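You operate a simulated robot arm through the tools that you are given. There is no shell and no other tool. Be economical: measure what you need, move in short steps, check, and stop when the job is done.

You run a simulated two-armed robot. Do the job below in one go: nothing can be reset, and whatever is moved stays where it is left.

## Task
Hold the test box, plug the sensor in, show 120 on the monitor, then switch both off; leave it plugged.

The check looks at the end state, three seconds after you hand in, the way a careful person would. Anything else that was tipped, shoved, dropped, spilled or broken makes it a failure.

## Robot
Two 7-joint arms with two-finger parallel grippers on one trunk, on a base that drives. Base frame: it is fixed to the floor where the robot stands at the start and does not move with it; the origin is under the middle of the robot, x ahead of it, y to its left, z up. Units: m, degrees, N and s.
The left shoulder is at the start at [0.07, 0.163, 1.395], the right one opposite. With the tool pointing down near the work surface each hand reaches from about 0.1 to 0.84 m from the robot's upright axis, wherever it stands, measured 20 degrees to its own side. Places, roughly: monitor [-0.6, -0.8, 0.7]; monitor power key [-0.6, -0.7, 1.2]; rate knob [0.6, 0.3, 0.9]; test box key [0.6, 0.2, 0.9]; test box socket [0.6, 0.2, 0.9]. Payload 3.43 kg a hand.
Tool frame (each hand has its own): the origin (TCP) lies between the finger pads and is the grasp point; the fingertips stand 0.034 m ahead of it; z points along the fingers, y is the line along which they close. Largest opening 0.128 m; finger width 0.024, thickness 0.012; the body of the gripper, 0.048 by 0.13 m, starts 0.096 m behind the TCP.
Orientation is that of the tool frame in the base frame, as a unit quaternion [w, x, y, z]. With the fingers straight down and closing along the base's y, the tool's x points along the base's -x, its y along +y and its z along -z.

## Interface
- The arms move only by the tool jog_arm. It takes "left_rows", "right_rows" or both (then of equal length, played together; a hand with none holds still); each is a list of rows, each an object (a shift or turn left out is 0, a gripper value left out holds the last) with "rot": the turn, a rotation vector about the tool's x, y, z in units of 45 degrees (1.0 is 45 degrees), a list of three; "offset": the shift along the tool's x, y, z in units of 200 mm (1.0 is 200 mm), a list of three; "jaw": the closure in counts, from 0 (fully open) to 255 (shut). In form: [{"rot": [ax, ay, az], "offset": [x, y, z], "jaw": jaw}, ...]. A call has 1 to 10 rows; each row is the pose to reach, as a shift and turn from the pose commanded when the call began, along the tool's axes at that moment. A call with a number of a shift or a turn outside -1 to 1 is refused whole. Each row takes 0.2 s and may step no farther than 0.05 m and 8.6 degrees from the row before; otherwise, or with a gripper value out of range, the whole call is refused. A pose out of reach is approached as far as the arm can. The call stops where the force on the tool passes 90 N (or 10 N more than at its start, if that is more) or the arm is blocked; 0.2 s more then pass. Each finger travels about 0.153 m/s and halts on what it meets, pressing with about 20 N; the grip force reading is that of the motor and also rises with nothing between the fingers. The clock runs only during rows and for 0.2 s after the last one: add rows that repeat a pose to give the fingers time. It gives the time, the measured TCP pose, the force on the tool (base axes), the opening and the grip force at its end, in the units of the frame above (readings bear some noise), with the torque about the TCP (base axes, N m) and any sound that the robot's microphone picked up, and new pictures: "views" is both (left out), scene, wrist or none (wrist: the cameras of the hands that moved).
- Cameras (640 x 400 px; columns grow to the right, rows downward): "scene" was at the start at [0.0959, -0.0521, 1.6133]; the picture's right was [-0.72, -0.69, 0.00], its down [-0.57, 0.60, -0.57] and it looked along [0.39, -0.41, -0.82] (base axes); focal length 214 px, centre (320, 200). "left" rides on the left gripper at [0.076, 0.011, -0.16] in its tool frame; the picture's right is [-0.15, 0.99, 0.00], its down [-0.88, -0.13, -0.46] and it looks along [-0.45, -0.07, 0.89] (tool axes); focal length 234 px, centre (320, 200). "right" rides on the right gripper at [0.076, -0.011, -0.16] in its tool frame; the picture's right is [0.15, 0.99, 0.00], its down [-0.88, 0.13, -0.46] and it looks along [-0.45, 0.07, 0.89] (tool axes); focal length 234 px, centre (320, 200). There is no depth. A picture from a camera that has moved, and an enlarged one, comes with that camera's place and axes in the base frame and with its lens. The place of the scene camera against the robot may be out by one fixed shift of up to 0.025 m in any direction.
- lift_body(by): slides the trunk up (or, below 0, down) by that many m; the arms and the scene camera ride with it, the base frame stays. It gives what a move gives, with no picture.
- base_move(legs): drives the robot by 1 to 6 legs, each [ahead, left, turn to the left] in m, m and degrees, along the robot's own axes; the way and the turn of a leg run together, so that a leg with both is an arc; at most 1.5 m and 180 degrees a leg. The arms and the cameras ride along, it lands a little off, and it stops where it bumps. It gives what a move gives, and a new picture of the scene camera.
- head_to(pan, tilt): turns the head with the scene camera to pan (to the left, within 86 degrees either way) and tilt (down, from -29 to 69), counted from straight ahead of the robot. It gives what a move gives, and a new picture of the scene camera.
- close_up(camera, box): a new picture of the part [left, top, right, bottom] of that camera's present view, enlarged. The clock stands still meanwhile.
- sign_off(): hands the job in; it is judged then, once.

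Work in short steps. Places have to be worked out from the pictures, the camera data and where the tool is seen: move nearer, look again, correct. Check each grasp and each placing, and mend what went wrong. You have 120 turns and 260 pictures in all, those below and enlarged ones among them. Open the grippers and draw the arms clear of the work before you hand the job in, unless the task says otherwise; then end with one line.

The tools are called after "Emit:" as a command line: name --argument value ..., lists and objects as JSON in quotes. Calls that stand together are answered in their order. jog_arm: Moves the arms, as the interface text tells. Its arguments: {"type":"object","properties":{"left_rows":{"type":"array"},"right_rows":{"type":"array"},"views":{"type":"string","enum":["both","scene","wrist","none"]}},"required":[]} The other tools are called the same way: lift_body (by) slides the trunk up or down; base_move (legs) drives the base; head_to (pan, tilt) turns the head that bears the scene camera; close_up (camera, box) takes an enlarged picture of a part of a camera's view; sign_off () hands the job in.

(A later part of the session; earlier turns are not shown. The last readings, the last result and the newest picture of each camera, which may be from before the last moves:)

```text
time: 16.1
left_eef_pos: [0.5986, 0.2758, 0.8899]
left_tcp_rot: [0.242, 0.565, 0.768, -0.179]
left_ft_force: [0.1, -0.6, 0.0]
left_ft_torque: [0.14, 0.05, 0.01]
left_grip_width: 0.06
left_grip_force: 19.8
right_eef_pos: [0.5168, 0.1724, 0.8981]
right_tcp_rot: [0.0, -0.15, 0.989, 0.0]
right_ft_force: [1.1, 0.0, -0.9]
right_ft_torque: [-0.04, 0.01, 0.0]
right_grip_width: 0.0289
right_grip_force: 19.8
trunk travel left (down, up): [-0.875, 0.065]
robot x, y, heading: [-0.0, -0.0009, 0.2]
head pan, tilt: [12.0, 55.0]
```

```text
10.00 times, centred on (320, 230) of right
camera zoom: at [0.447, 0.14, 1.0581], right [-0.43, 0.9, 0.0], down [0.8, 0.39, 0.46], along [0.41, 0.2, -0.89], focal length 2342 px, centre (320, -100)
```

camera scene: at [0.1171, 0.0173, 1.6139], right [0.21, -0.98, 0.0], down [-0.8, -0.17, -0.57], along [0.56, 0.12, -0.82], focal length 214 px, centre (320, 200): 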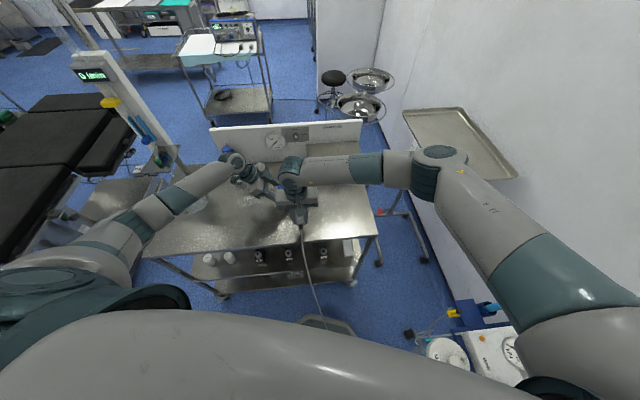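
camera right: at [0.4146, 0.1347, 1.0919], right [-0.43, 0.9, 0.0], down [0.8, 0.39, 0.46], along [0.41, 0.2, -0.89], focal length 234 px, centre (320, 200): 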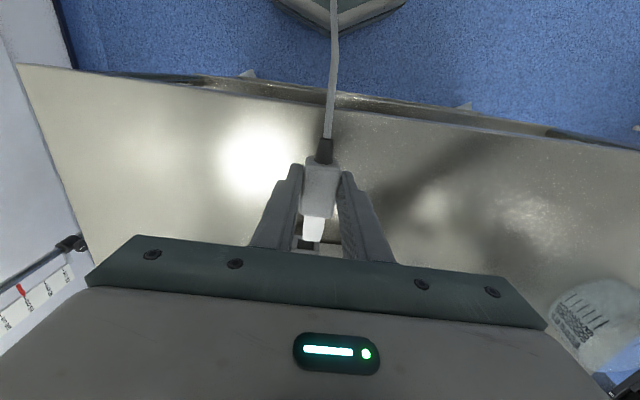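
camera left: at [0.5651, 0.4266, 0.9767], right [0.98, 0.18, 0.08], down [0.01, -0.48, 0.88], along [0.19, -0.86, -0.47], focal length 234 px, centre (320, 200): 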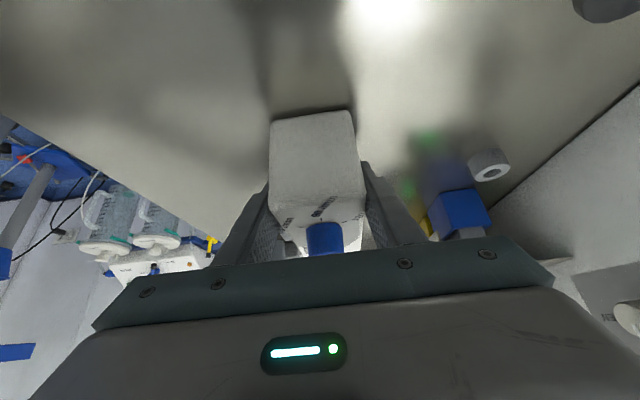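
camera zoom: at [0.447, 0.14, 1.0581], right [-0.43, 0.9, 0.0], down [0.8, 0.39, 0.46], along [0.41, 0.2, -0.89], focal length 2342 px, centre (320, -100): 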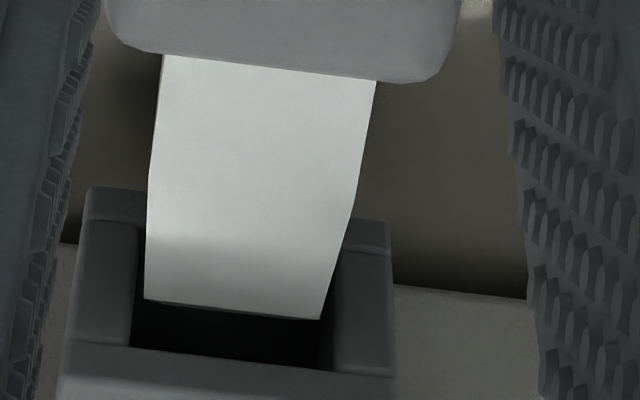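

Tip is about at the opening plane with small clearance all round; raise 1 mm and insert in small steps watching force.

Emit:
jog_arm --right_rows '[{"offset": [0, 0, -0.005]}, {"offset": [-0.02, 0, -0.005]}, {"offset": [-0.04, 0, -0.005]}]' --views "none"

Emit:
close_up --camera "right" --box '[288, 210, 352, 250]'

```text
time: 16.9
left_eef_pos: [0.5982, 0.2764, 0.8895]
left_tcp_rot: [0.243, 0.566, 0.767, -0.18]
left_ft_force: [2.4, 1.4, 0.5]
left_ft_torque: [0.12, 0.01, 0.21]
left_grip_width: 0.0599
left_grip_force: 19.7
right_eef_pos: [0.5232, 0.1745, 0.8991]
right_tcp_rot: [0.0, -0.151, 0.988, 0.0]
right_ft_force: [-1.6, 0.1, -0.3]
right_ft_torque: [0.01, 0.07, -0.03]
right_grip_width: 0.0288
right_grip_force: 20.3
trunk travel left (down, up): [-0.875, 0.065]
robot x, y, heading: [-0.0017, -0.0031, -0.3]
head pan, tilt: [12.0, 55.0]
```

```text
10.00 times, centred on (320, 230) of right
camera zoom: at [0.4541, 0.1421, 1.0591], right [-0.43, 0.9, 0.0], down [0.8, 0.39, 0.45], along [0.41, 0.2, -0.89], focal length 2342 px, centre (320, -100)
```

zoom: 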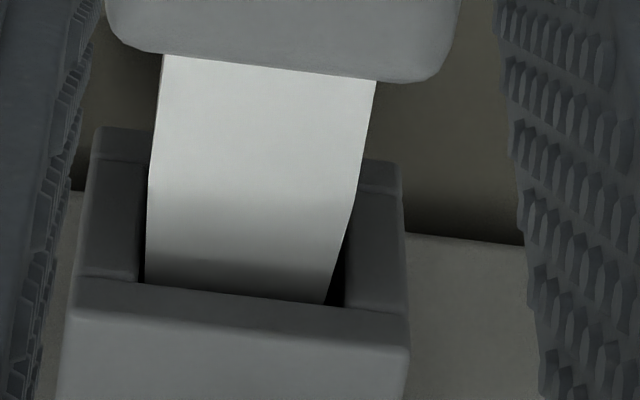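

It is entering with only ~2 N. Continue.

Emit:
jog_arm --right_rows '[{"offset": [-0.02, 0, 0]}, {"offset": [-0.04, 0, 0]}]' --views "none"

Emit:
close_up --camera "right" --box '[288, 210, 352, 250]'

```text
time: 17.5
left_eef_pos: [0.5993, 0.2761, 0.8891]
left_tcp_rot: [0.243, 0.567, 0.766, -0.181]
left_ft_force: [7.0, 0.9, -0.1]
left_ft_torque: [0.2, -0.04, 0.55]
left_grip_width: 0.0597
left_grip_force: 19.7
right_eef_pos: [0.5303, 0.1763, 0.8996]
right_tcp_rot: [0.0, -0.151, 0.988, -0.001]
right_ft_force: [-7.2, 0.4, -1.1]
right_ft_torque: [-0.02, 0.18, 0.07]
right_grip_width: 0.0292
right_grip_force: 19.9
trunk travel left (down, up): [-0.875, 0.065]
robot x, y, heading: [0.0064, -0.0006, 0.1]
head pan, tilt: [12.0, 55.0]
```

```text
10.00 times, centred on (320, 230) of right
camera zoom: at [0.4616, 0.1444, 1.0593], right [-0.43, 0.9, 0.0], down [0.8, 0.39, 0.45], along [0.41, 0.2, -0.89], focal length 2342 px, centre (320, -100)
```

zoom: 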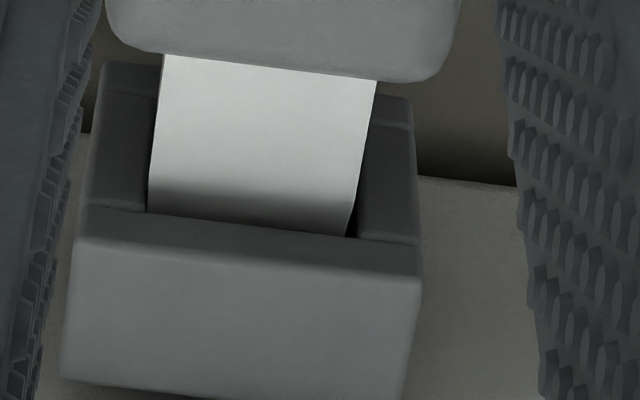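

Going in, 7 N. Continue.

Emit:
jog_arm --right_rows '[{"offset": [-0.02, 0, 0]}, {"offset": [-0.04, 0, 0]}]' --views "none"

Emit:
close_up --camera "right" --box '[288, 200, 352, 240]'

```text
time: 18.1
left_eef_pos: [0.6004, 0.2786, 0.8888]
left_tcp_rot: [0.243, 0.565, 0.768, -0.179]
left_ft_force: [19.6, 6.5, -5.8]
left_ft_torque: [0.7, -0.36, 1.4]
left_grip_width: 0.0608
left_grip_force: 20.6
right_eef_pos: [0.5371, 0.1783, 0.8997]
right_tcp_rot: [-0.002, -0.151, 0.988, 0.0]
right_ft_force: [-19.5, -7.3, 4.5]
right_ft_torque: [-0.09, 0.27, 0.1]
right_grip_width: 0.0295
right_grip_force: 18.8
trunk travel left (down, up): [-0.875, 0.065]
robot x, y, heading: [-0.0003, 0.0012, -0.2]
head pan, tilt: [12.0, 55.0]
```

```text
10.00 times, centred on (320, 220) of right
camera zoom: at [0.4686, 0.1466, 1.0596], right [-0.44, 0.9, 0.0], down [0.8, 0.39, 0.45], along [0.41, 0.2, -0.89], focal length 2342 px, centre (320, 0)
```

zoom: 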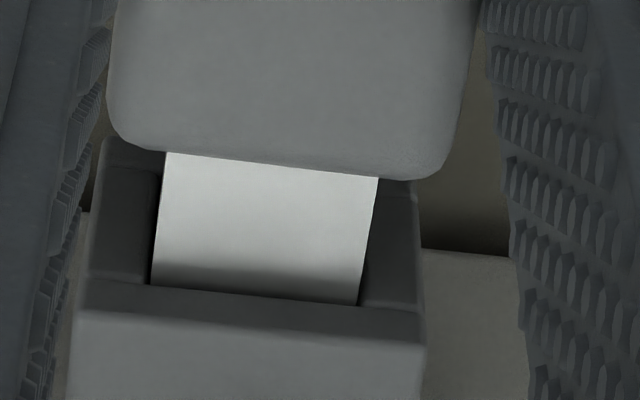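

Force rose to 20 N and the box yielded a few mm because my hold is far from the socket. I ease off slightly and regrip the box closer to the socket.

Emit:
jog_arm --right_rows '[{"offset": [0.02, 0, 0]}, {"offset": [0.02, 0, 0]}, {"offset": [0.02, 0, 0]}, {"offset": [0.02, 0, 0]}, {"offset": [0.02, 0, 0]}, {"offset": [0.02, 0, 0]}]' --left_rows '[{}, {"jaw": 100}, {"jaw": 100, "offset": [-0.05, 0, 0.06]}, {"jaw": 100, "offset": [-0.092, 0, 0.113]}, {"jaw": 255, "offset": [-0.092, 0, 0.113]}, {"jaw": 255, "offset": [-0.092, 0, 0.113]}]' --views "wrist"

Emit:
close_up --camera "scene" --box '[240, 150, 368, 230]'

```text
time: 19.5
left_eef_pos: [0.6077, 0.2485, 0.881]
left_tcp_rot: [0.242, 0.566, 0.767, -0.18]
left_ft_force: [6.7, 0.1, -0.7]
left_ft_torque: [0.07, -0.01, 0.37]
left_grip_width: 0.06
left_grip_force: 19.8
right_eef_pos: [0.5347, 0.1796, 0.8999]
right_tcp_rot: [-0.001, -0.151, 0.989, 0.001]
right_ft_force: [-6.5, -1.0, -2.3]
right_ft_torque: [-0.02, 0.29, 0.09]
right_grip_width: 0.0289
right_grip_force: 20.0
trunk travel left (down, up): [-0.875, 0.065]
robot x, y, heading: [0.0001, -0.0009, 0.0]
head pan, tilt: [12.0, 55.0]
camera right: at [0.4651, 0.1455, 1.0596], right [-0.43, 0.9, 0.0], down [0.8, 0.39, 0.45], along [0.41, 0.2, -0.89], focal length 234 px, centre (320, 200)
camera left: at [0.574, 0.3996, 0.9695], right [0.98, 0.18, 0.08], down [0.01, -0.48, 0.88], along [0.2, -0.86, -0.47], focal length 234 px, centre (320, 200)
```

right: 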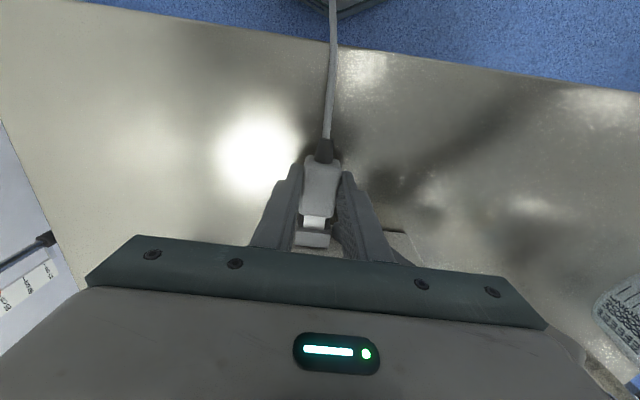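
left: 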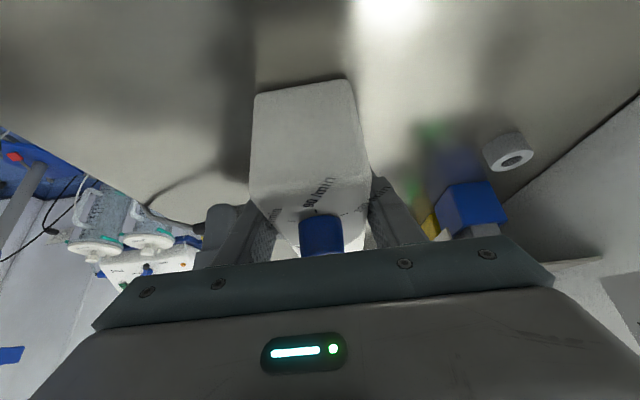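

```text
5.00 times, centred on (304, 190) of scene
camera zoom: at [0.1173, 0.015, 1.6139], right [0.21, -0.98, 0.0], down [-0.8, -0.17, -0.57], along [0.56, 0.12, -0.82], focal length 1072 px, centre (400, 250)
```

zoom: 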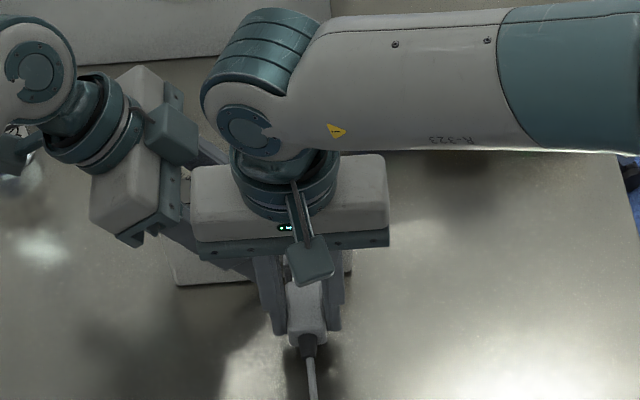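

Regripped. Push on in small steps.

Emit:
jog_arm --right_rows '[{"offset": [-0.015, 0, 0]}, {"offset": [-0.03, 0, 0]}, {"offset": [-0.045, 0, 0]}]' --views "none"

Emit:
close_up --camera "right" --box '[288, 200, 352, 240]'

```text
time: 20.3
left_eef_pos: [0.6087, 0.2495, 0.8817]
left_tcp_rot: [0.244, 0.565, 0.768, -0.179]
left_ft_force: [22.5, 6.0, 0.2]
left_ft_torque: [0.07, -0.15, 0.97]
left_grip_width: 0.0606
left_grip_force: 20.3
right_eef_pos: [0.5434, 0.1804, 0.8991]
right_tcp_rot: [-0.001, -0.15, 0.989, 0.0]
right_ft_force: [-21.5, -5.9, -1.3]
right_ft_torque: [-0.14, 0.53, 0.11]
right_grip_width: 0.0297
right_grip_force: 19.7
trunk travel left (down, up): [-0.875, 0.065]
robot x, y, heading: [-0.0018, 0.0031, 0.2]
head pan, tilt: [12.0, 55.0]
```

```text
10.00 times, centred on (320, 220) of right
camera zoom: at [0.4735, 0.1483, 1.0594], right [-0.43, 0.9, 0.0], down [0.8, 0.39, 0.45], along [0.41, 0.2, -0.89], focal length 2342 px, centre (320, 0)
```

zoom: 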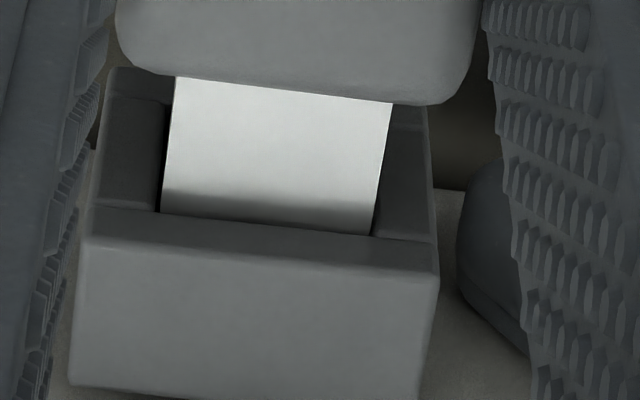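

The tip stays ~12 mm in; the plug slid in my fingers at ~22 N, so it needs more than grip friction. I release it, move the fingers behind the plug body around the strain relief, and look.

Emit:
jog_arm --right_rows '[{"offset": [0.02, 0, 0]}, {"offset": [0.02, 0, 0], "jaw": 150}, {"offset": [0.02, 0, 0], "jaw": 150}, {"offset": [0.12, 0, 0]}, {"offset": [0.25, 0, 0]}, {"offset": [0.27, 0, 0.03]}]' --views "wrist"

Emit:
close_up --camera "right" --box '[240, 120, 400, 240]'

```text
time: 21.7
left_eef_pos: [0.6057, 0.2488, 0.8825]
left_tcp_rot: [0.243, 0.566, 0.767, -0.18]
left_ft_force: [-2.0, -1.9, 2.2]
left_ft_torque: [-0.26, -0.2, -0.09]
left_grip_width: 0.06
left_grip_force: 20.2
right_eef_pos: [0.4915, 0.1635, 0.8936]
right_tcp_rot: [0.0, -0.15, 0.989, 0.0]
right_ft_force: [-0.9, 0.2, 0.3]
right_ft_torque: [-0.01, -0.02, -0.02]
right_grip_width: 0.0526
right_grip_force: 0.1
trunk travel left (down, up): [-0.875, 0.065]
robot x, y, heading: [0.0009, 0.0007, -0.2]
head pan, tilt: [12.0, 55.0]
camera right: at [0.422, 0.1319, 1.0536], right [-0.43, 0.9, 0.0], down [0.8, 0.39, 0.46], along [0.41, 0.2, -0.89], focal length 234 px, centre (320, 200)
```

right: 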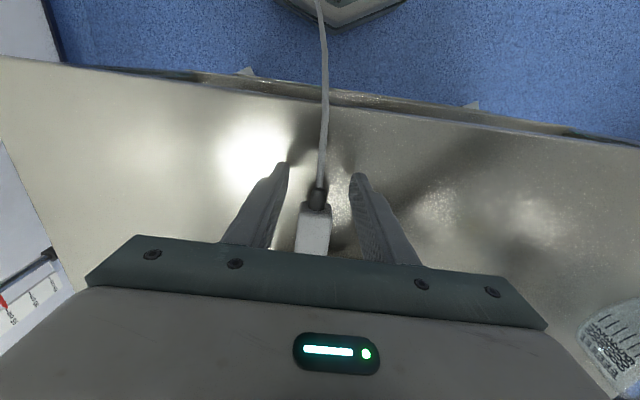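

```text
3.33 times, centred on (320, 180) of right
camera zoom: at [0.422, 0.1319, 1.0536], right [-0.43, 0.9, 0.0], down [0.8, 0.39, 0.46], along [0.41, 0.2, -0.89], focal length 781 px, centre (320, 267)
```

zoom: 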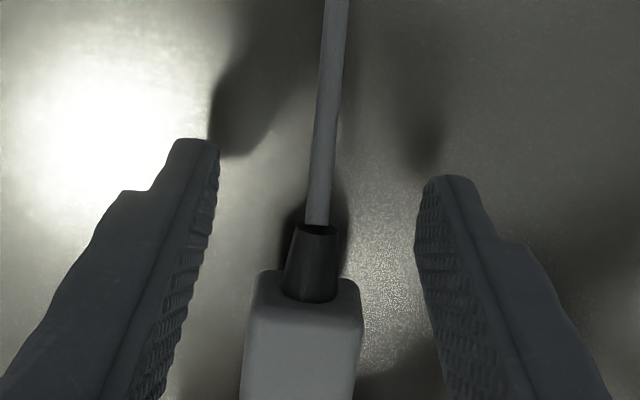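

Plug stays in place; body rear is ~1 cm ahead of TCP. I back 6 mm, close around the strain relief.

Emit:
jog_arm --right_rows '[{"offset": [0.03, -0.008, 0]}, {"offset": [0.03, -0.008, 0], "jaw": 255}, {"offset": [0.03, -0.008, 0], "jaw": 255}, {"offset": [0.03, -0.008, 0], "jaw": 255}]' --views "none"

Emit:
close_up --camera "right" --box '[240, 130, 400, 250]'

```text
time: 22.7
left_eef_pos: [0.6071, 0.2486, 0.8801]
left_tcp_rot: [0.242, 0.566, 0.767, -0.18]
left_ft_force: [3.7, -0.2, 0.1]
left_ft_torque: [-0.13, -0.2, 0.23]
left_grip_width: 0.06
left_grip_force: 19.7
right_eef_pos: [0.4874, 0.1617, 0.8938]
right_tcp_rot: [-0.001, -0.151, 0.989, 0.0]
right_ft_force: [-4.7, -0.2, 1.0]
right_ft_torque: [0.0, 0.07, 0.02]
right_grip_width: 0.0
right_grip_force: 19.9
trunk travel left (down, up): [-0.875, 0.065]
robot x, y, heading: [0.0021, -0.0001, 0.1]
head pan, tilt: [12.0, 55.0]
```

```text
3.33 times, centred on (320, 190) of right
camera zoom: at [0.417, 0.1286, 1.0534], right [-0.43, 0.9, 0.0], down [0.8, 0.39, 0.46], along [0.41, 0.2, -0.89], focal length 781 px, centre (320, 233)
```

zoom: 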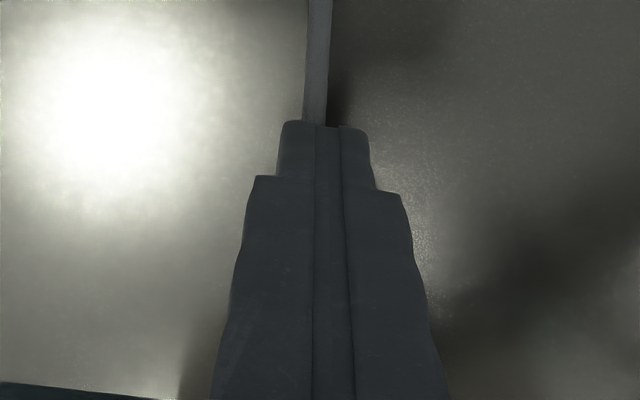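

Fingers closed fully directly behind the body (cable is pass-through) and touching. Push forward.

Emit:
jog_arm --right_rows '[{"offset": [-0.015, 0, 0]}, {"offset": [-0.03, 0, 0]}, {"offset": [-0.04, 0, 0]}]' --views "none"

Emit:
close_up --camera "scene" --box '[240, 150, 368, 230]'

```text
time: 23.5
left_eef_pos: [0.6094, 0.2506, 0.8823]
left_tcp_rot: [0.245, 0.565, 0.768, -0.177]
left_ft_force: [29.6, 10.7, -4.8]
left_ft_torque: [0.42, -0.6, 1.34]
left_grip_width: 0.0612
left_grip_force: 19.5
right_eef_pos: [0.4918, 0.1638, 0.893]
right_tcp_rot: [-0.002, -0.151, 0.988, -0.001]
right_ft_force: [-30.6, -10.3, 2.8]
right_ft_torque: [-0.17, 0.5, 0.04]
right_grip_width: 0.0001
right_grip_force: 20.3
trunk travel left (down, up): [-0.875, 0.065]
robot x, y, heading: [0.0033, -0.0014, -0.0]
head pan, tilt: [12.0, 55.0]
```

```text
5.00 times, centred on (304, 190) of scene
camera zoom: at [0.1176, 0.0152, 1.6139], right [0.21, -0.98, 0.0], down [-0.8, -0.17, -0.57], along [0.56, 0.12, -0.82], focal length 1072 px, centre (400, 250)
```

zoom: 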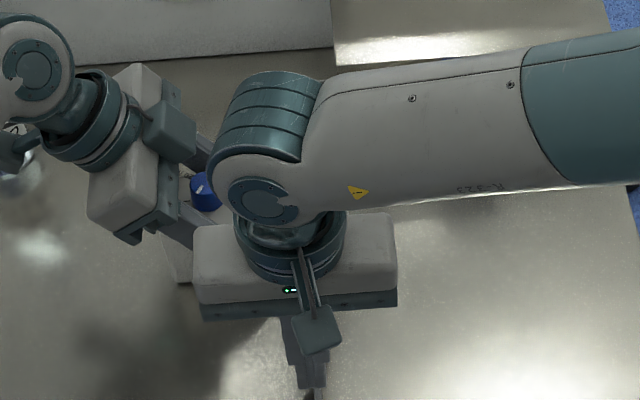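

32 N held by the left hand; no click yet. Push a little more.

Emit:
jog_arm --right_rows '[{"offset": [-0.01, 0, 0]}, {"offset": [-0.02, 0, 0]}, {"offset": [-0.02, 0, 0]}]' --views "none"

Emit:
close_up --camera "right" --box '[240, 130, 400, 250]'

```text
time: 24.3
left_eef_pos: [0.6086, 0.2496, 0.8822]
left_tcp_rot: [0.244, 0.566, 0.767, -0.178]
left_ft_force: [36.6, 16.7, -5.6]
left_ft_torque: [0.54, -0.47, 1.36]
left_grip_width: 0.0715
left_grip_force: 19.7
right_eef_pos: [0.4962, 0.1649, 0.8937]
right_tcp_rot: [-0.003, -0.15, 0.989, 0.0]
right_ft_force: [-37.3, -16.4, 2.5]
right_ft_torque: [-0.28, 0.58, -0.05]
right_grip_width: 0.0002
right_grip_force: 20.0
trunk travel left (down, up): [-0.875, 0.065]
robot x, y, heading: [-0.0019, 0.0002, -0.1]
head pan, tilt: [12.0, 55.0]
```

```text
3.33 times, centred on (320, 190) of right
camera zoom: at [0.4279, 0.1322, 1.0537], right [-0.43, 0.9, 0.0], down [0.8, 0.39, 0.45], along [0.41, 0.2, -0.89], focal length 781 px, centre (320, 233)
```

zoom: 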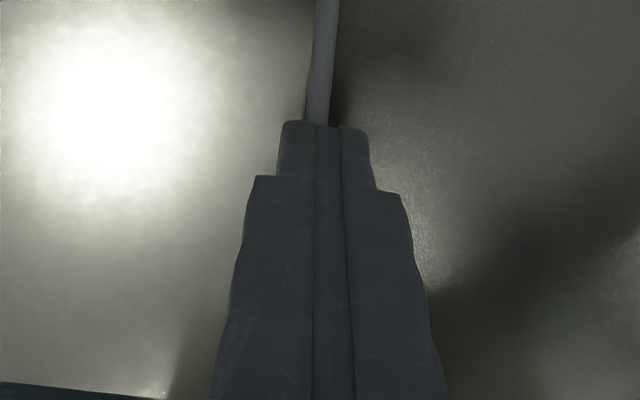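

The left far finger yields at 40 N. I back the right hand off and raise it to inspect how far the plug is in.

Emit:
jog_arm --right_rows '[{"offset": [0.1, 0, 0]}, {"offset": [0.2, 0, -0.1]}, {"offset": [0.3, -0.1, -0.3]}, {"offset": [0.3, -0.2, -0.5]}, {"offset": [0.2, -0.3, -0.6]}]' --views "wrist"

Emit:
close_up --camera "scene" --box '[260, 170, 340, 220]'

Emit:
close_up --camera "right" --box '[310, 150, 470, 250]'

```text
time: 25.5
left_eef_pos: [0.6057, 0.2489, 0.8814]
left_tcp_rot: [0.242, 0.566, 0.768, -0.179]
left_ft_force: [-0.7, -0.7, 0.0]
left_ft_torque: [-0.16, -0.11, -0.1]
left_grip_width: 0.0601
left_grip_force: 19.9
right_eef_pos: [0.4779, 0.0938, 1.0144]
right_tcp_rot: [0.0, -0.15, 0.989, 0.0]
right_ft_force: [-0.5, -0.3, 0.3]
right_ft_torque: [0.0, 0.0, 0.02]
right_grip_width: 0.0
right_grip_force: 20.1
trunk travel left (down, up): [-0.875, 0.065]
robot x, y, heading: [-0.0012, 0.0004, 0.0]
head pan, tilt: [12.0, 55.0]
camera right: at [0.4083, 0.0622, 1.1739], right [-0.43, 0.9, 0.0], down [0.8, 0.39, 0.46], along [0.41, 0.2, -0.89], focal length 234 px, centre (320, 200)
```

right: 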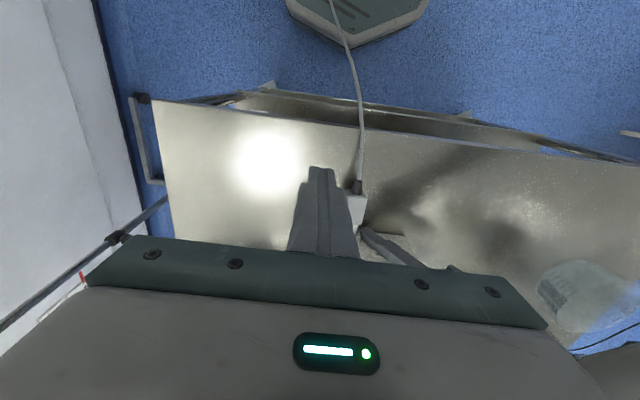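

```text
8.00 times, centred on (300, 195) of scene
camera zoom: at [0.1174, 0.0144, 1.6138], right [0.21, -0.98, 0.0], down [-0.8, -0.17, -0.57], along [0.56, 0.12, -0.82], focal length 1716 px, centre (480, 240)
```

zoom: 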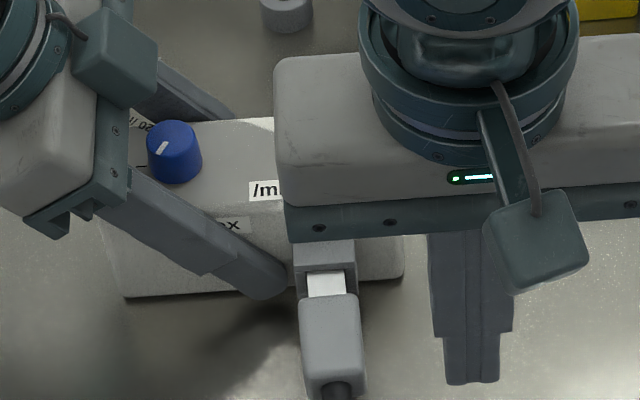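

```text
4.00 times, centred on (390, 200) of right
camera zoom: at [0.4083, 0.0622, 1.1739], right [-0.43, 0.9, 0.0], down [0.8, 0.39, 0.46], along [0.41, 0.2, -0.89], focal length 937 px, centre (40, 200)
```

zoom: 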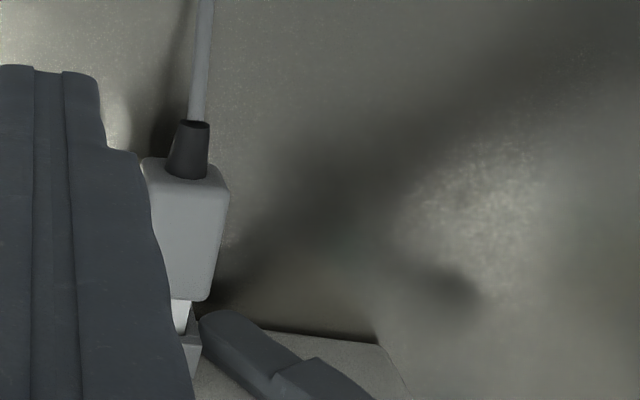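

Plug holds but ~12 mm of the tip is still out. Zoom tighter on tip and socket.

Emit:
close_up --camera "scene" --box '[290, 195, 314, 225]'

Emit:
jog_arm --right_rows '[{"offset": [0.2, -0.2, -0.05]}, {"offset": [0.4, -0.4, -0.1]}]' --views "wrist"

Emit:
close_up --camera "scene" --box '[270, 175, 334, 225]'

```text
13.33 times, centred on (302, 210) of scene
camera zoom: at [0.1174, 0.0144, 1.6138], right [0.21, -0.98, 0.0], down [-0.8, -0.17, -0.57], along [0.56, 0.12, -0.82], focal length 2860 px, centre (560, 67)
```

zoom: 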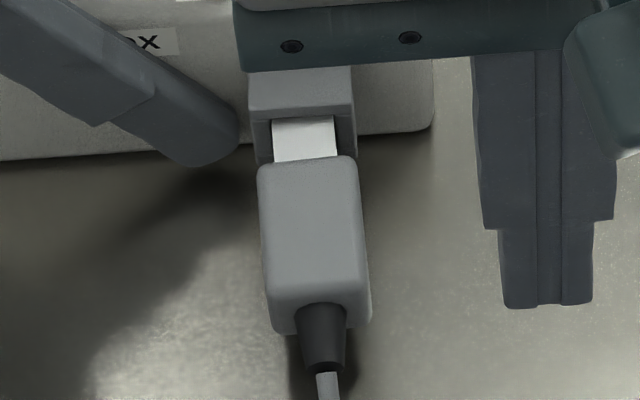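

```text
refused: row 1 steps farther than a row can; nothing moved
```

```text
8.00 times, centred on (302, 200) of scene
camera zoom: at [0.1174, 0.0144, 1.6138], right [0.21, -0.98, 0.0], down [-0.8, -0.17, -0.57], along [0.56, 0.12, -0.82], focal length 1716 px, centre (464, 200)
```

zoom: 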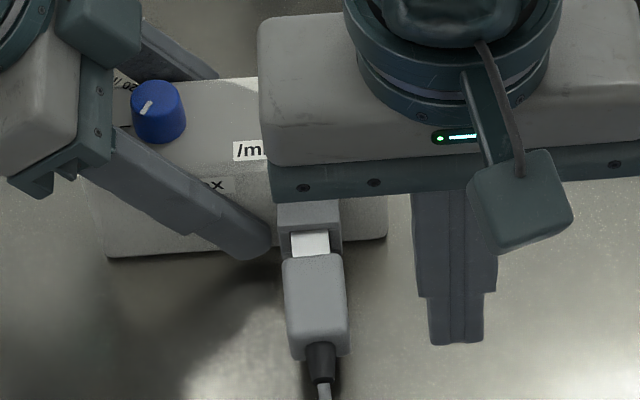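

I tilt the right hand so its camera can look at the socket from a low angle.

Emit:
jog_arm --right_rows '[{"rot": [0, -0.15, 0], "offset": [0.04, -0.04, 0.06]}, {"rot": [0, -0.3, 0], "offset": [0.08, -0.08, 0.12]}, {"rot": [0, -0.45, 0], "offset": [0.12, -0.12, 0.18]}, {"rot": [0, -0.6, 0], "offset": [0.16, -0.16, 0.24]}, {"rot": [0, -0.75, 0], "offset": [0.2, -0.2, 0.3]}, {"rot": [0, -0.89, 0], "offset": [0.215, -0.215, 0.37]}]' --views "wrist"

Emit:
close_up --camera "right" --box '[340, 140, 460, 215]'

```text
time: 26.9
left_eef_pos: [0.6069, 0.2503, 0.8812]
left_tcp_rot: [0.242, 0.566, 0.767, -0.18]
left_ft_force: [0.1, -1.1, -3.9]
left_ft_torque: [0.06, -0.02, 0.0]
left_grip_width: 0.0598
left_grip_force: 20.0
right_eef_pos: [0.4494, 0.041, 0.9391]
right_tcp_rot: [0.339, -0.14, 0.929, 0.052]
right_ft_force: [-0.3, -0.7, -0.2]
right_ft_torque: [-0.01, 0.01, 0.04]
right_grip_width: 0.0001
right_grip_force: 19.9
trunk travel left (down, up): [-0.875, 0.065]
robot x, y, heading: [0.0002, 0.0004, 0.2]
head pan, tilt: [12.0, 55.0]
camera right: at [0.2989, -0.0166, 1.0134], right [-0.4, 0.91, -0.09], down [0.32, 0.24, 0.92], along [0.86, 0.34, -0.39], focal length 234 px, centre (320, 200)
```

right: 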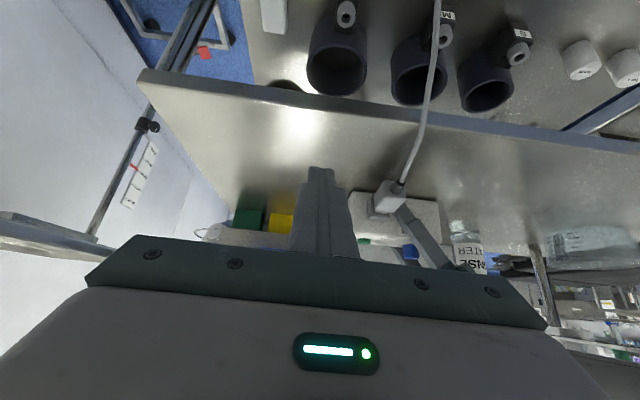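

```text
5.33 times, centred on (400, 178) of right
camera zoom: at [0.2989, -0.0166, 1.0134], right [-0.4, 0.91, -0.09], down [0.32, 0.24, 0.92], along [0.86, 0.34, -0.39], focal length 1249 px, centre (-107, 320)
```

zoom: 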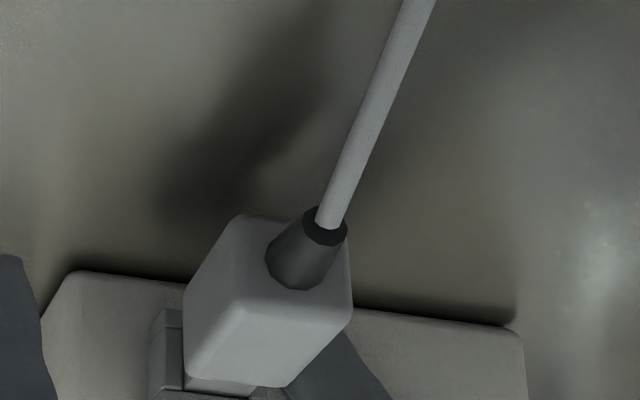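

Emit:
close_up --camera "right" --box '[360, 180, 440, 230]'

```text
8.00 times, centred on (400, 205) of right
camera zoom: at [0.2989, -0.0166, 1.0134], right [-0.4, 0.91, -0.09], down [0.32, 0.24, 0.92], along [0.86, 0.34, -0.39], focal length 1873 px, centre (-320, 160)
```

zoom: 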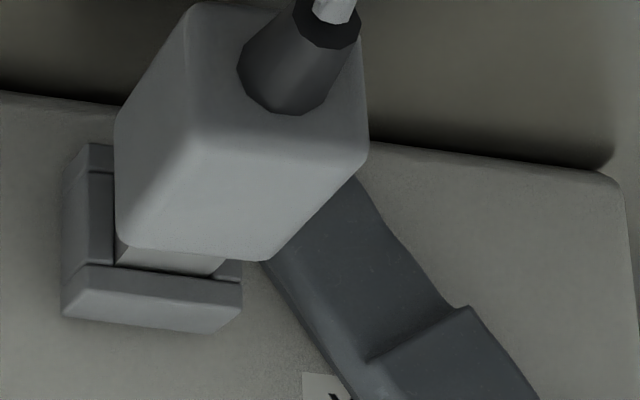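

I can't judge the vertical fit from here; I'll regrip the plug and feel the play by force. Moving back above the plug body, upright and open.

Emit:
jog_arm --right_rows '[{"rot": [0, 0.15, 0], "offset": [-0.06, 0.06, -0.05], "jaw": 115}, {"rot": [0, 0.3, 0], "offset": [-0.15, 0.15, 0.0]}, {"rot": [0, 0.45, 0], "offset": [-0.25, 0.25, 0.08]}, {"rot": [0, 0.6, 0], "offset": [-0.35, 0.35, 0.15]}, {"rot": [0, 0.75, 0], "offset": [-0.45, 0.45, 0.21]}, {"rot": [0, 0.89, 0], "offset": [-0.512, 0.513, 0.26]}]' --views "wrist"

Emit:
close_up --camera "right" --box '[240, 120, 400, 240]'

```text
time: 28.3
left_eef_pos: [0.6086, 0.2488, 0.8811]
left_tcp_rot: [0.242, 0.566, 0.767, -0.18]
left_ft_force: [-0.1, 0.0, -4.5]
left_ft_torque: [0.07, -0.03, -0.04]
left_grip_width: 0.06
left_grip_force: 19.9
right_eef_pos: [0.5258, 0.175, 0.9641]
right_tcp_rot: [-0.002, -0.15, 0.989, 0.0]
right_ft_force: [0.3, 0.1, 0.4]
right_ft_torque: [-0.04, 0.0, -0.01]
right_grip_width: 0.0702
right_grip_force: 0.1
trunk travel left (down, up): [-0.875, 0.065]
robot x, y, heading: [0.0038, 0.0029, 0.0]
head pan, tilt: [12.0, 55.0]
camera right: at [0.4572, 0.142, 1.1243], right [-0.43, 0.9, 0.0], down [0.8, 0.39, 0.45], along [0.41, 0.2, -0.89], focal length 234 px, centre (320, 200)
```

right: 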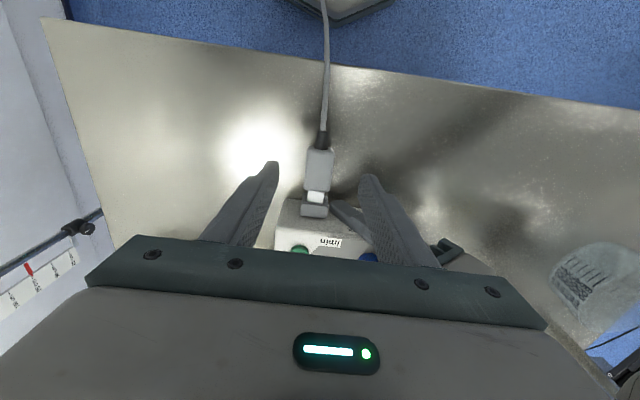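

```text
3.33 times, centred on (320, 180) of right
camera zoom: at [0.4572, 0.142, 1.1243], right [-0.43, 0.9, 0.0], down [0.8, 0.39, 0.45], along [0.41, 0.2, -0.89], focal length 781 px, centre (320, 267)
```

zoom: 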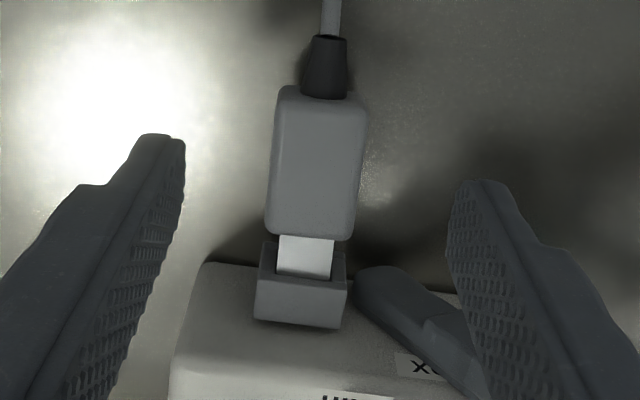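

Good view; plug straight with socket. Descend around the body and grip.

Emit:
jog_arm --right_rows '[{"offset": [0, -0.01, 0.12]}, {"offset": [0, -0.01, 0.24]}, {"offset": [0, -0.01, 0.355]}, {"offset": [0, -0.01, 0.355], "jaw": 255}, {"offset": [0, -0.01, 0.355], "jaw": 255}, {"offset": [0, -0.01, 0.355], "jaw": 255}]' --views "none"

Emit:
jog_arm --right_rows '[{"offset": [0, 0, -0.005]}, {"offset": [0, 0, -0.01]}, {"offset": [0, 0, -0.01]}]' --views "none"

Emit:
jog_arm --right_rows '[{"offset": [0, 0, 0.01]}, {"offset": [0, 0, 0.02]}, {"offset": [0, 0, 0.02]}]' --views "none"

```text
time: 29.7
left_eef_pos: [0.6075, 0.2484, 0.8808]
left_tcp_rot: [0.243, 0.565, 0.767, -0.18]
left_ft_force: [2.7, -6.7, -6.8]
left_ft_torque: [0.13, -0.16, 0.45]
left_grip_width: 0.0597
left_grip_force: 19.5
right_eef_pos: [0.5245, 0.1721, 0.8943]
right_tcp_rot: [0.0, -0.152, 0.988, 0.001]
right_ft_force: [-4.1, 6.5, 2.0]
right_ft_torque: [0.17, -0.08, 0.4]
right_grip_width: 0.0299
right_grip_force: 20.5
trunk travel left (down, up): [-0.875, 0.065]
robot x, y, heading: [0.0017, 0.0052, 0.2]
head pan, tilt: [12.0, 55.0]
```

```text
time: 30.5
left_eef_pos: [0.6083, 0.2485, 0.8817]
left_tcp_rot: [0.244, 0.566, 0.767, -0.18]
left_ft_force: [-0.2, -11.1, 4.5]
left_ft_torque: [-0.4, 0.16, 0.41]
left_grip_width: 0.0598
left_grip_force: 19.4
right_eef_pos: [0.5257, 0.1712, 0.896]
right_tcp_rot: [0.0, -0.15, 0.989, 0.0]
right_ft_force: [0.0, 11.1, -9.4]
right_ft_torque: [-0.02, 0.51, 0.56]
right_grip_width: 0.0298
right_grip_force: 19.7
trunk travel left (down, up): [-0.875, 0.065]
robot x, y, heading: [0.0017, 0.0008, 0.2]
head pan, tilt: [12.0, 55.0]
```

```text
time: 31.3
left_eef_pos: [0.6055, 0.2497, 0.881]
left_tcp_rot: [0.243, 0.566, 0.767, -0.18]
left_ft_force: [7.9, -8.0, -9.2]
left_ft_torque: [0.34, -0.58, 0.79]
left_grip_width: 0.0599
left_grip_force: 19.9
right_eef_pos: [0.5261, 0.1711, 0.8937]
right_tcp_rot: [0.0, -0.151, 0.989, 0.0]
right_ft_force: [-8.5, 8.5, 9.4]
right_ft_torque: [0.34, -0.28, 0.54]
right_grip_width: 0.0301
right_grip_force: 20.5
trunk travel left (down, up): [-0.875, 0.065]
robot x, y, heading: [0.0024, 0.0, 0.3]
head pan, tilt: [12.0, 55.0]
```

Vertical play is tight and centred, but the grip is ~2 mm off laterally. Re-centre, then look.

Emit:
jog_arm --right_rows '[{"offset": [0, 0.006, -0.008]}, {"offset": [0, 0.012, -0.008]}, {"offset": [0, 0.012, -0.008]}]' --views "none"

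Emit:
jog_arm --right_rows '[{"offset": [-0.01, 0, 0]}, {"offset": [-0.02, 0, 0]}, {"offset": [-0.02, 0, 0]}]' --views "none"

Emit:
close_up --camera "right" --box '[288, 190, 352, 230]'

```text
time: 32.1
left_eef_pos: [0.6076, 0.2499, 0.8804]
left_tcp_rot: [0.242, 0.566, 0.767, -0.179]
left_ft_force: [4.3, -2.6, -5.4]
left_ft_torque: [0.14, -0.15, 0.31]
left_grip_width: 0.0602
left_grip_force: 19.3
right_eef_pos: [0.5266, 0.1713, 0.8941]
right_tcp_rot: [-0.001, -0.151, 0.989, -0.001]
right_ft_force: [-4.5, 2.0, 0.9]
right_ft_torque: [0.03, 0.11, 0.18]
right_grip_width: 0.0299
right_grip_force: 19.8
trunk travel left (down, up): [-0.875, 0.065]
robot x, y, heading: [-0.0002, 0.0001, 0.1]
head pan, tilt: [12.0, 55.0]
```

```text
time: 32.9
left_eef_pos: [0.6072, 0.2497, 0.8817]
left_tcp_rot: [0.243, 0.566, 0.767, -0.178]
left_ft_force: [20.1, 4.8, -10.4]
left_ft_torque: [0.46, -0.4, 0.96]
left_grip_width: 0.0602
left_grip_force: 19.9
right_eef_pos: [0.5291, 0.1746, 0.8939]
right_tcp_rot: [-0.002, -0.152, 0.988, 0.0]
right_ft_force: [-18.2, -5.1, 5.5]
right_ft_torque: [-0.05, 0.17, 0.14]
right_grip_width: 0.0292
right_grip_force: 20.2
trunk travel left (down, up): [-0.875, 0.065]
robot x, y, heading: [-0.0043, 0.0008, 0.1]
head pan, tilt: [12.0, 55.0]
```

```text
10.00 times, centred on (320, 210) of right
camera zoom: at [0.4593, 0.1421, 1.0543], right [-0.43, 0.9, 0.0], down [0.8, 0.39, 0.45], along [0.41, 0.2, -0.89], focal length 2342 px, centre (320, 100)
```

zoom: 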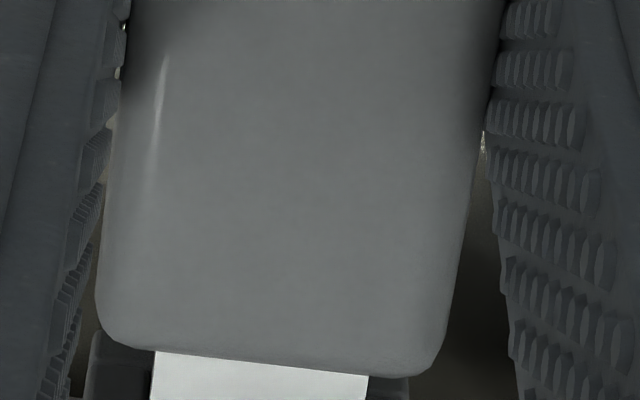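

While pushing there is an upward reaction (5 N), so I try pushing with a slight raise and wiggle.

Emit:
jog_arm --right_rows '[{"offset": [0, 0, -0.01]}, {"offset": [-0.01, 0, -0.015]}, {"offset": [-0.015, 0, -0.015]}, {"offset": [-0.015, 0.01, -0.015]}, {"offset": [-0.015, -0.01, -0.015]}, {"offset": [-0.015, 0, -0.02]}]' --views "none"

Emit:
close_up --camera "right" --box '[288, 205, 352, 245]'

```text
time: 34.3
left_eef_pos: [0.6065, 0.2492, 0.8811]
left_tcp_rot: [0.243, 0.565, 0.767, -0.18]
left_ft_force: [15.6, 7.9, 2.2]
left_ft_torque: [-0.17, -0.05, 0.68]
left_grip_width: 0.0605
left_grip_force: 20.6
right_eef_pos: [0.5325, 0.1751, 0.8968]
right_tcp_rot: [0.0, -0.149, 0.989, 0.001]
right_ft_force: [-16.2, -7.9, -5.9]
right_ft_torque: [-0.27, 0.69, -0.1]
right_grip_width: 0.0292
right_grip_force: 19.7
trunk travel left (down, up): [-0.875, 0.065]
robot x, y, heading: [0.0013, -0.0005, 0.1]
head pan, tilt: [12.0, 55.0]
```

```text
10.00 times, centred on (320, 225) of right
camera zoom: at [0.463, 0.1425, 1.0576], right [-0.43, 0.9, 0.0], down [0.8, 0.39, 0.45], along [0.41, 0.2, -0.89], focal length 2342 px, centre (320, -50)
```

zoom: 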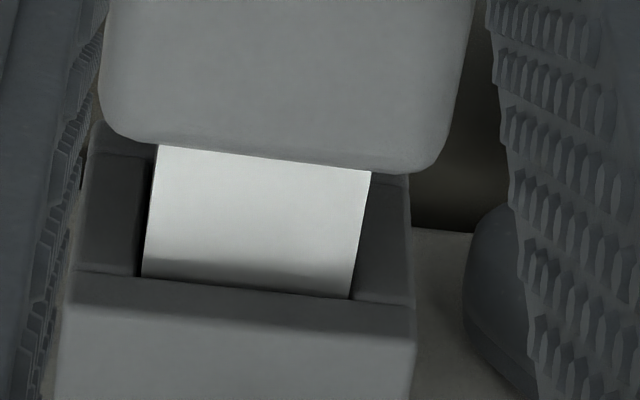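

No further movement at 20–40 N; the sleeve is only ~15 mm deep so the tip may well be bottomed. I'll test functionally: release the plug, raise the right hand, and view the ON key.

Emit:
jog_arm --right_rows '[{"offset": [0.02, 0, 0.015]}, {"offset": [0.02, 0, 0.015], "jaw": 110}, {"offset": [0.02, 0, 0.015], "jaw": 110}, {"offset": [0.02, 0, -0.2]}, {"offset": [0.02, 0, -0.4]}, {"offset": [0.02, 0, -0.55], "jaw": 255}, {"offset": [0.02, 0, -0.55], "jaw": 255}]' --views "wrist"

Emit:
close_up --camera "right" --box '[240, 140, 400, 260]'

```text
time: 35.9
left_eef_pos: [0.6075, 0.2487, 0.8808]
left_tcp_rot: [0.242, 0.566, 0.767, -0.18]
left_ft_force: [0.4, 0.7, -3.7]
left_ft_torque: [0.08, -0.03, 0.02]
left_grip_width: 0.0598
left_grip_force: 20.1
right_eef_pos: [0.528, 0.1732, 1.0088]
right_tcp_rot: [0.0, -0.15, 0.989, -0.001]
right_ft_force: [0.1, 0.8, 1.0]
right_ft_torque: [0.05, -0.01, -0.01]
right_grip_width: 0.0
right_grip_force: 20.1
trunk travel left (down, up): [-0.875, 0.065]
robot x, y, heading: [-0.001, 0.0005, -0.0]
head pan, tilt: [12.0, 55.0]
camera right: at [0.4592, 0.1409, 1.1687], right [-0.43, 0.9, 0.0], down [0.8, 0.39, 0.46], along [0.41, 0.2, -0.89], focal length 234 px, centre (320, 200)
```

right: 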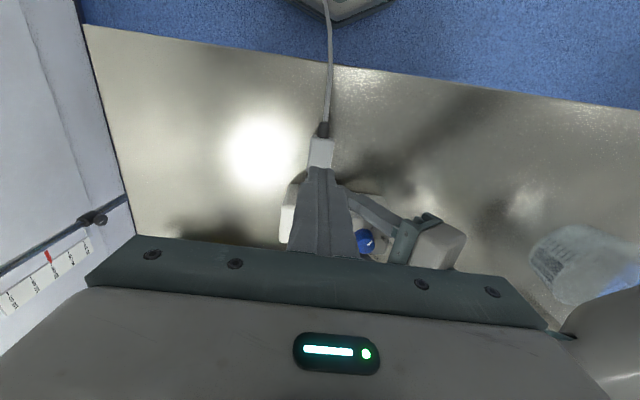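

```text
3.33 times, centred on (320, 200) of right
camera zoom: at [0.4592, 0.1409, 1.1687], right [-0.43, 0.9, 0.0], down [0.8, 0.39, 0.46], along [0.41, 0.2, -0.89], focal length 781 px, centre (320, 200)
```

zoom: 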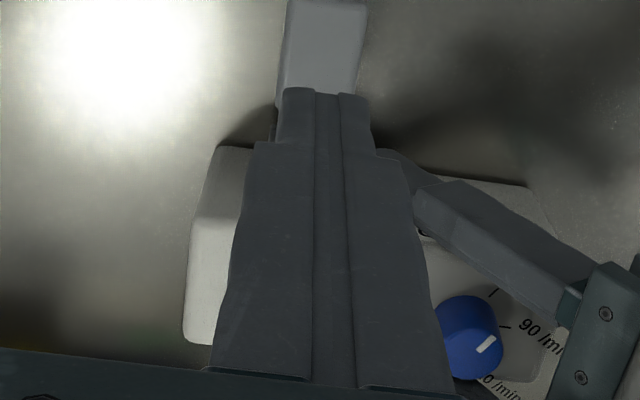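

Moving the closed right fingers above the ON key (est. (0.627,0.193,0.915)), staying ~13 mm above.

Emit:
jog_arm --right_rows '[{"offset": [-0.17, -0.02, 0]}, {"offset": [-0.34, -0.035, 0]}, {"offset": [-0.502, -0.052, 0.08]}, {"offset": [-0.502, -0.052, 0.235]}]' --views "wrist"

Emit:
close_up --camera "right" --box '[240, 110, 400, 230]'

Emit:
close_up --camera "left" --box '[240, 140, 400, 260]'

Emit:
close_up --camera "scene" --box '[260, 150, 340, 220]'

```text
time: 36.9
left_eef_pos: [0.607, 0.2489, 0.8803]
left_tcp_rot: [0.242, 0.566, 0.767, -0.179]
left_ft_force: [-0.5, 1.1, -4.5]
left_ft_torque: [0.1, -0.02, -0.02]
left_grip_width: 0.06
left_grip_force: 20.1
right_eef_pos: [0.6271, 0.1927, 0.9613]
right_tcp_rot: [0.0, -0.15, 0.989, 0.0]
right_ft_force: [0.0, 0.7, -0.8]
right_ft_torque: [0.01, 0.0, -0.02]
right_grip_width: 0.0
right_grip_force: 19.3
trunk travel left (down, up): [-0.875, 0.065]
robot x, y, heading: [-0.0006, 0.0013, 0.1]
head pan, tilt: [12.0, 55.0]
camera right: at [0.5583, 0.1618, 1.1214], right [-0.43, 0.9, 0.0], down [0.8, 0.39, 0.46], along [0.41, 0.2, -0.89], focal length 234 px, centre (320, 200)
```

right: 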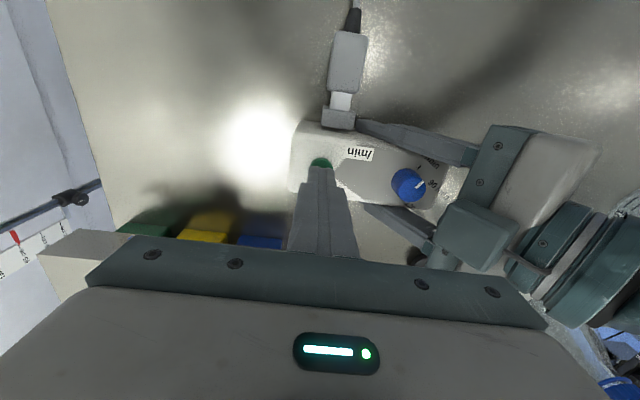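

```text
3.33 times, centred on (320, 170) of right
camera zoom: at [0.5583, 0.1618, 1.1214], right [-0.43, 0.9, 0.0], down [0.8, 0.39, 0.46], along [0.41, 0.2, -0.89], focal length 781 px, centre (320, 300)
```

zoom: 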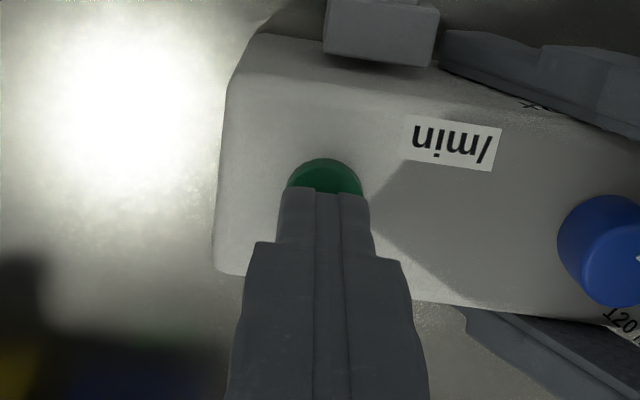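

```text
3.33 times, centred on (320, 200) of left
camera zoom: at [0.574, 0.3997, 0.9687], right [0.98, 0.18, 0.08], down [0.01, -0.48, 0.88], along [0.19, -0.86, -0.47], focal length 781 px, centre (320, 200)
```

zoom: 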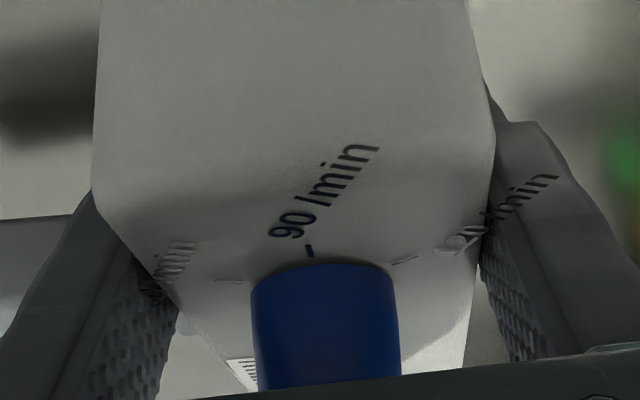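

```text
5.71 times, centred on (300, 185) of scene
camera zoom: at [0.1181, 0.0153, 1.6139], right [0.21, -0.98, 0.0], down [-0.8, -0.17, -0.57], along [0.56, 0.12, -0.82], focal length 1226 px, centre (434, 286)
```

zoom: 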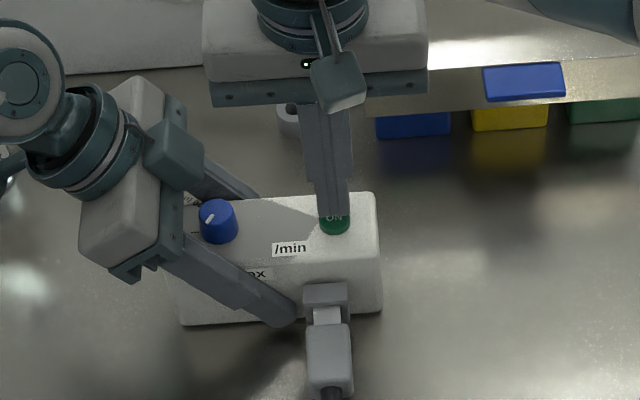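

Fingers are over the key, ~4 mm too far. Shift and press down gently.

Emit:
jog_arm --right_rows '[{"offset": [0.02, 0, 0.03]}, {"offset": [0.02, 0, 0.06]}, {"offset": [0.02, 0, 0.075]}, {"offset": [0.02, 0, 0.085]}]' --views "none"

```text
time: 37.9
left_eef_pos: [0.6045, 0.2476, 0.8828]
left_tcp_rot: [0.243, 0.566, 0.767, -0.179]
left_ft_force: [11.5, 4.0, -13.8]
left_ft_torque: [-0.13, 0.08, 0.4]
left_grip_width: 0.0602
left_grip_force: 19.9
right_eef_pos: [0.6234, 0.1926, 0.9487]
right_tcp_rot: [0.002, -0.151, 0.989, 0.002]
right_ft_force: [-4.4, -3.7, 45.3]
right_ft_torque: [-0.2, 0.37, 0.38]
right_grip_width: 0.0
right_grip_force: 19.8
trunk travel left (down, up): [-0.875, 0.065]
robot x, y, heading: [-0.0008, -0.002, 0.1]
head pan, tilt: [12.0, 55.0]
heard: click
```

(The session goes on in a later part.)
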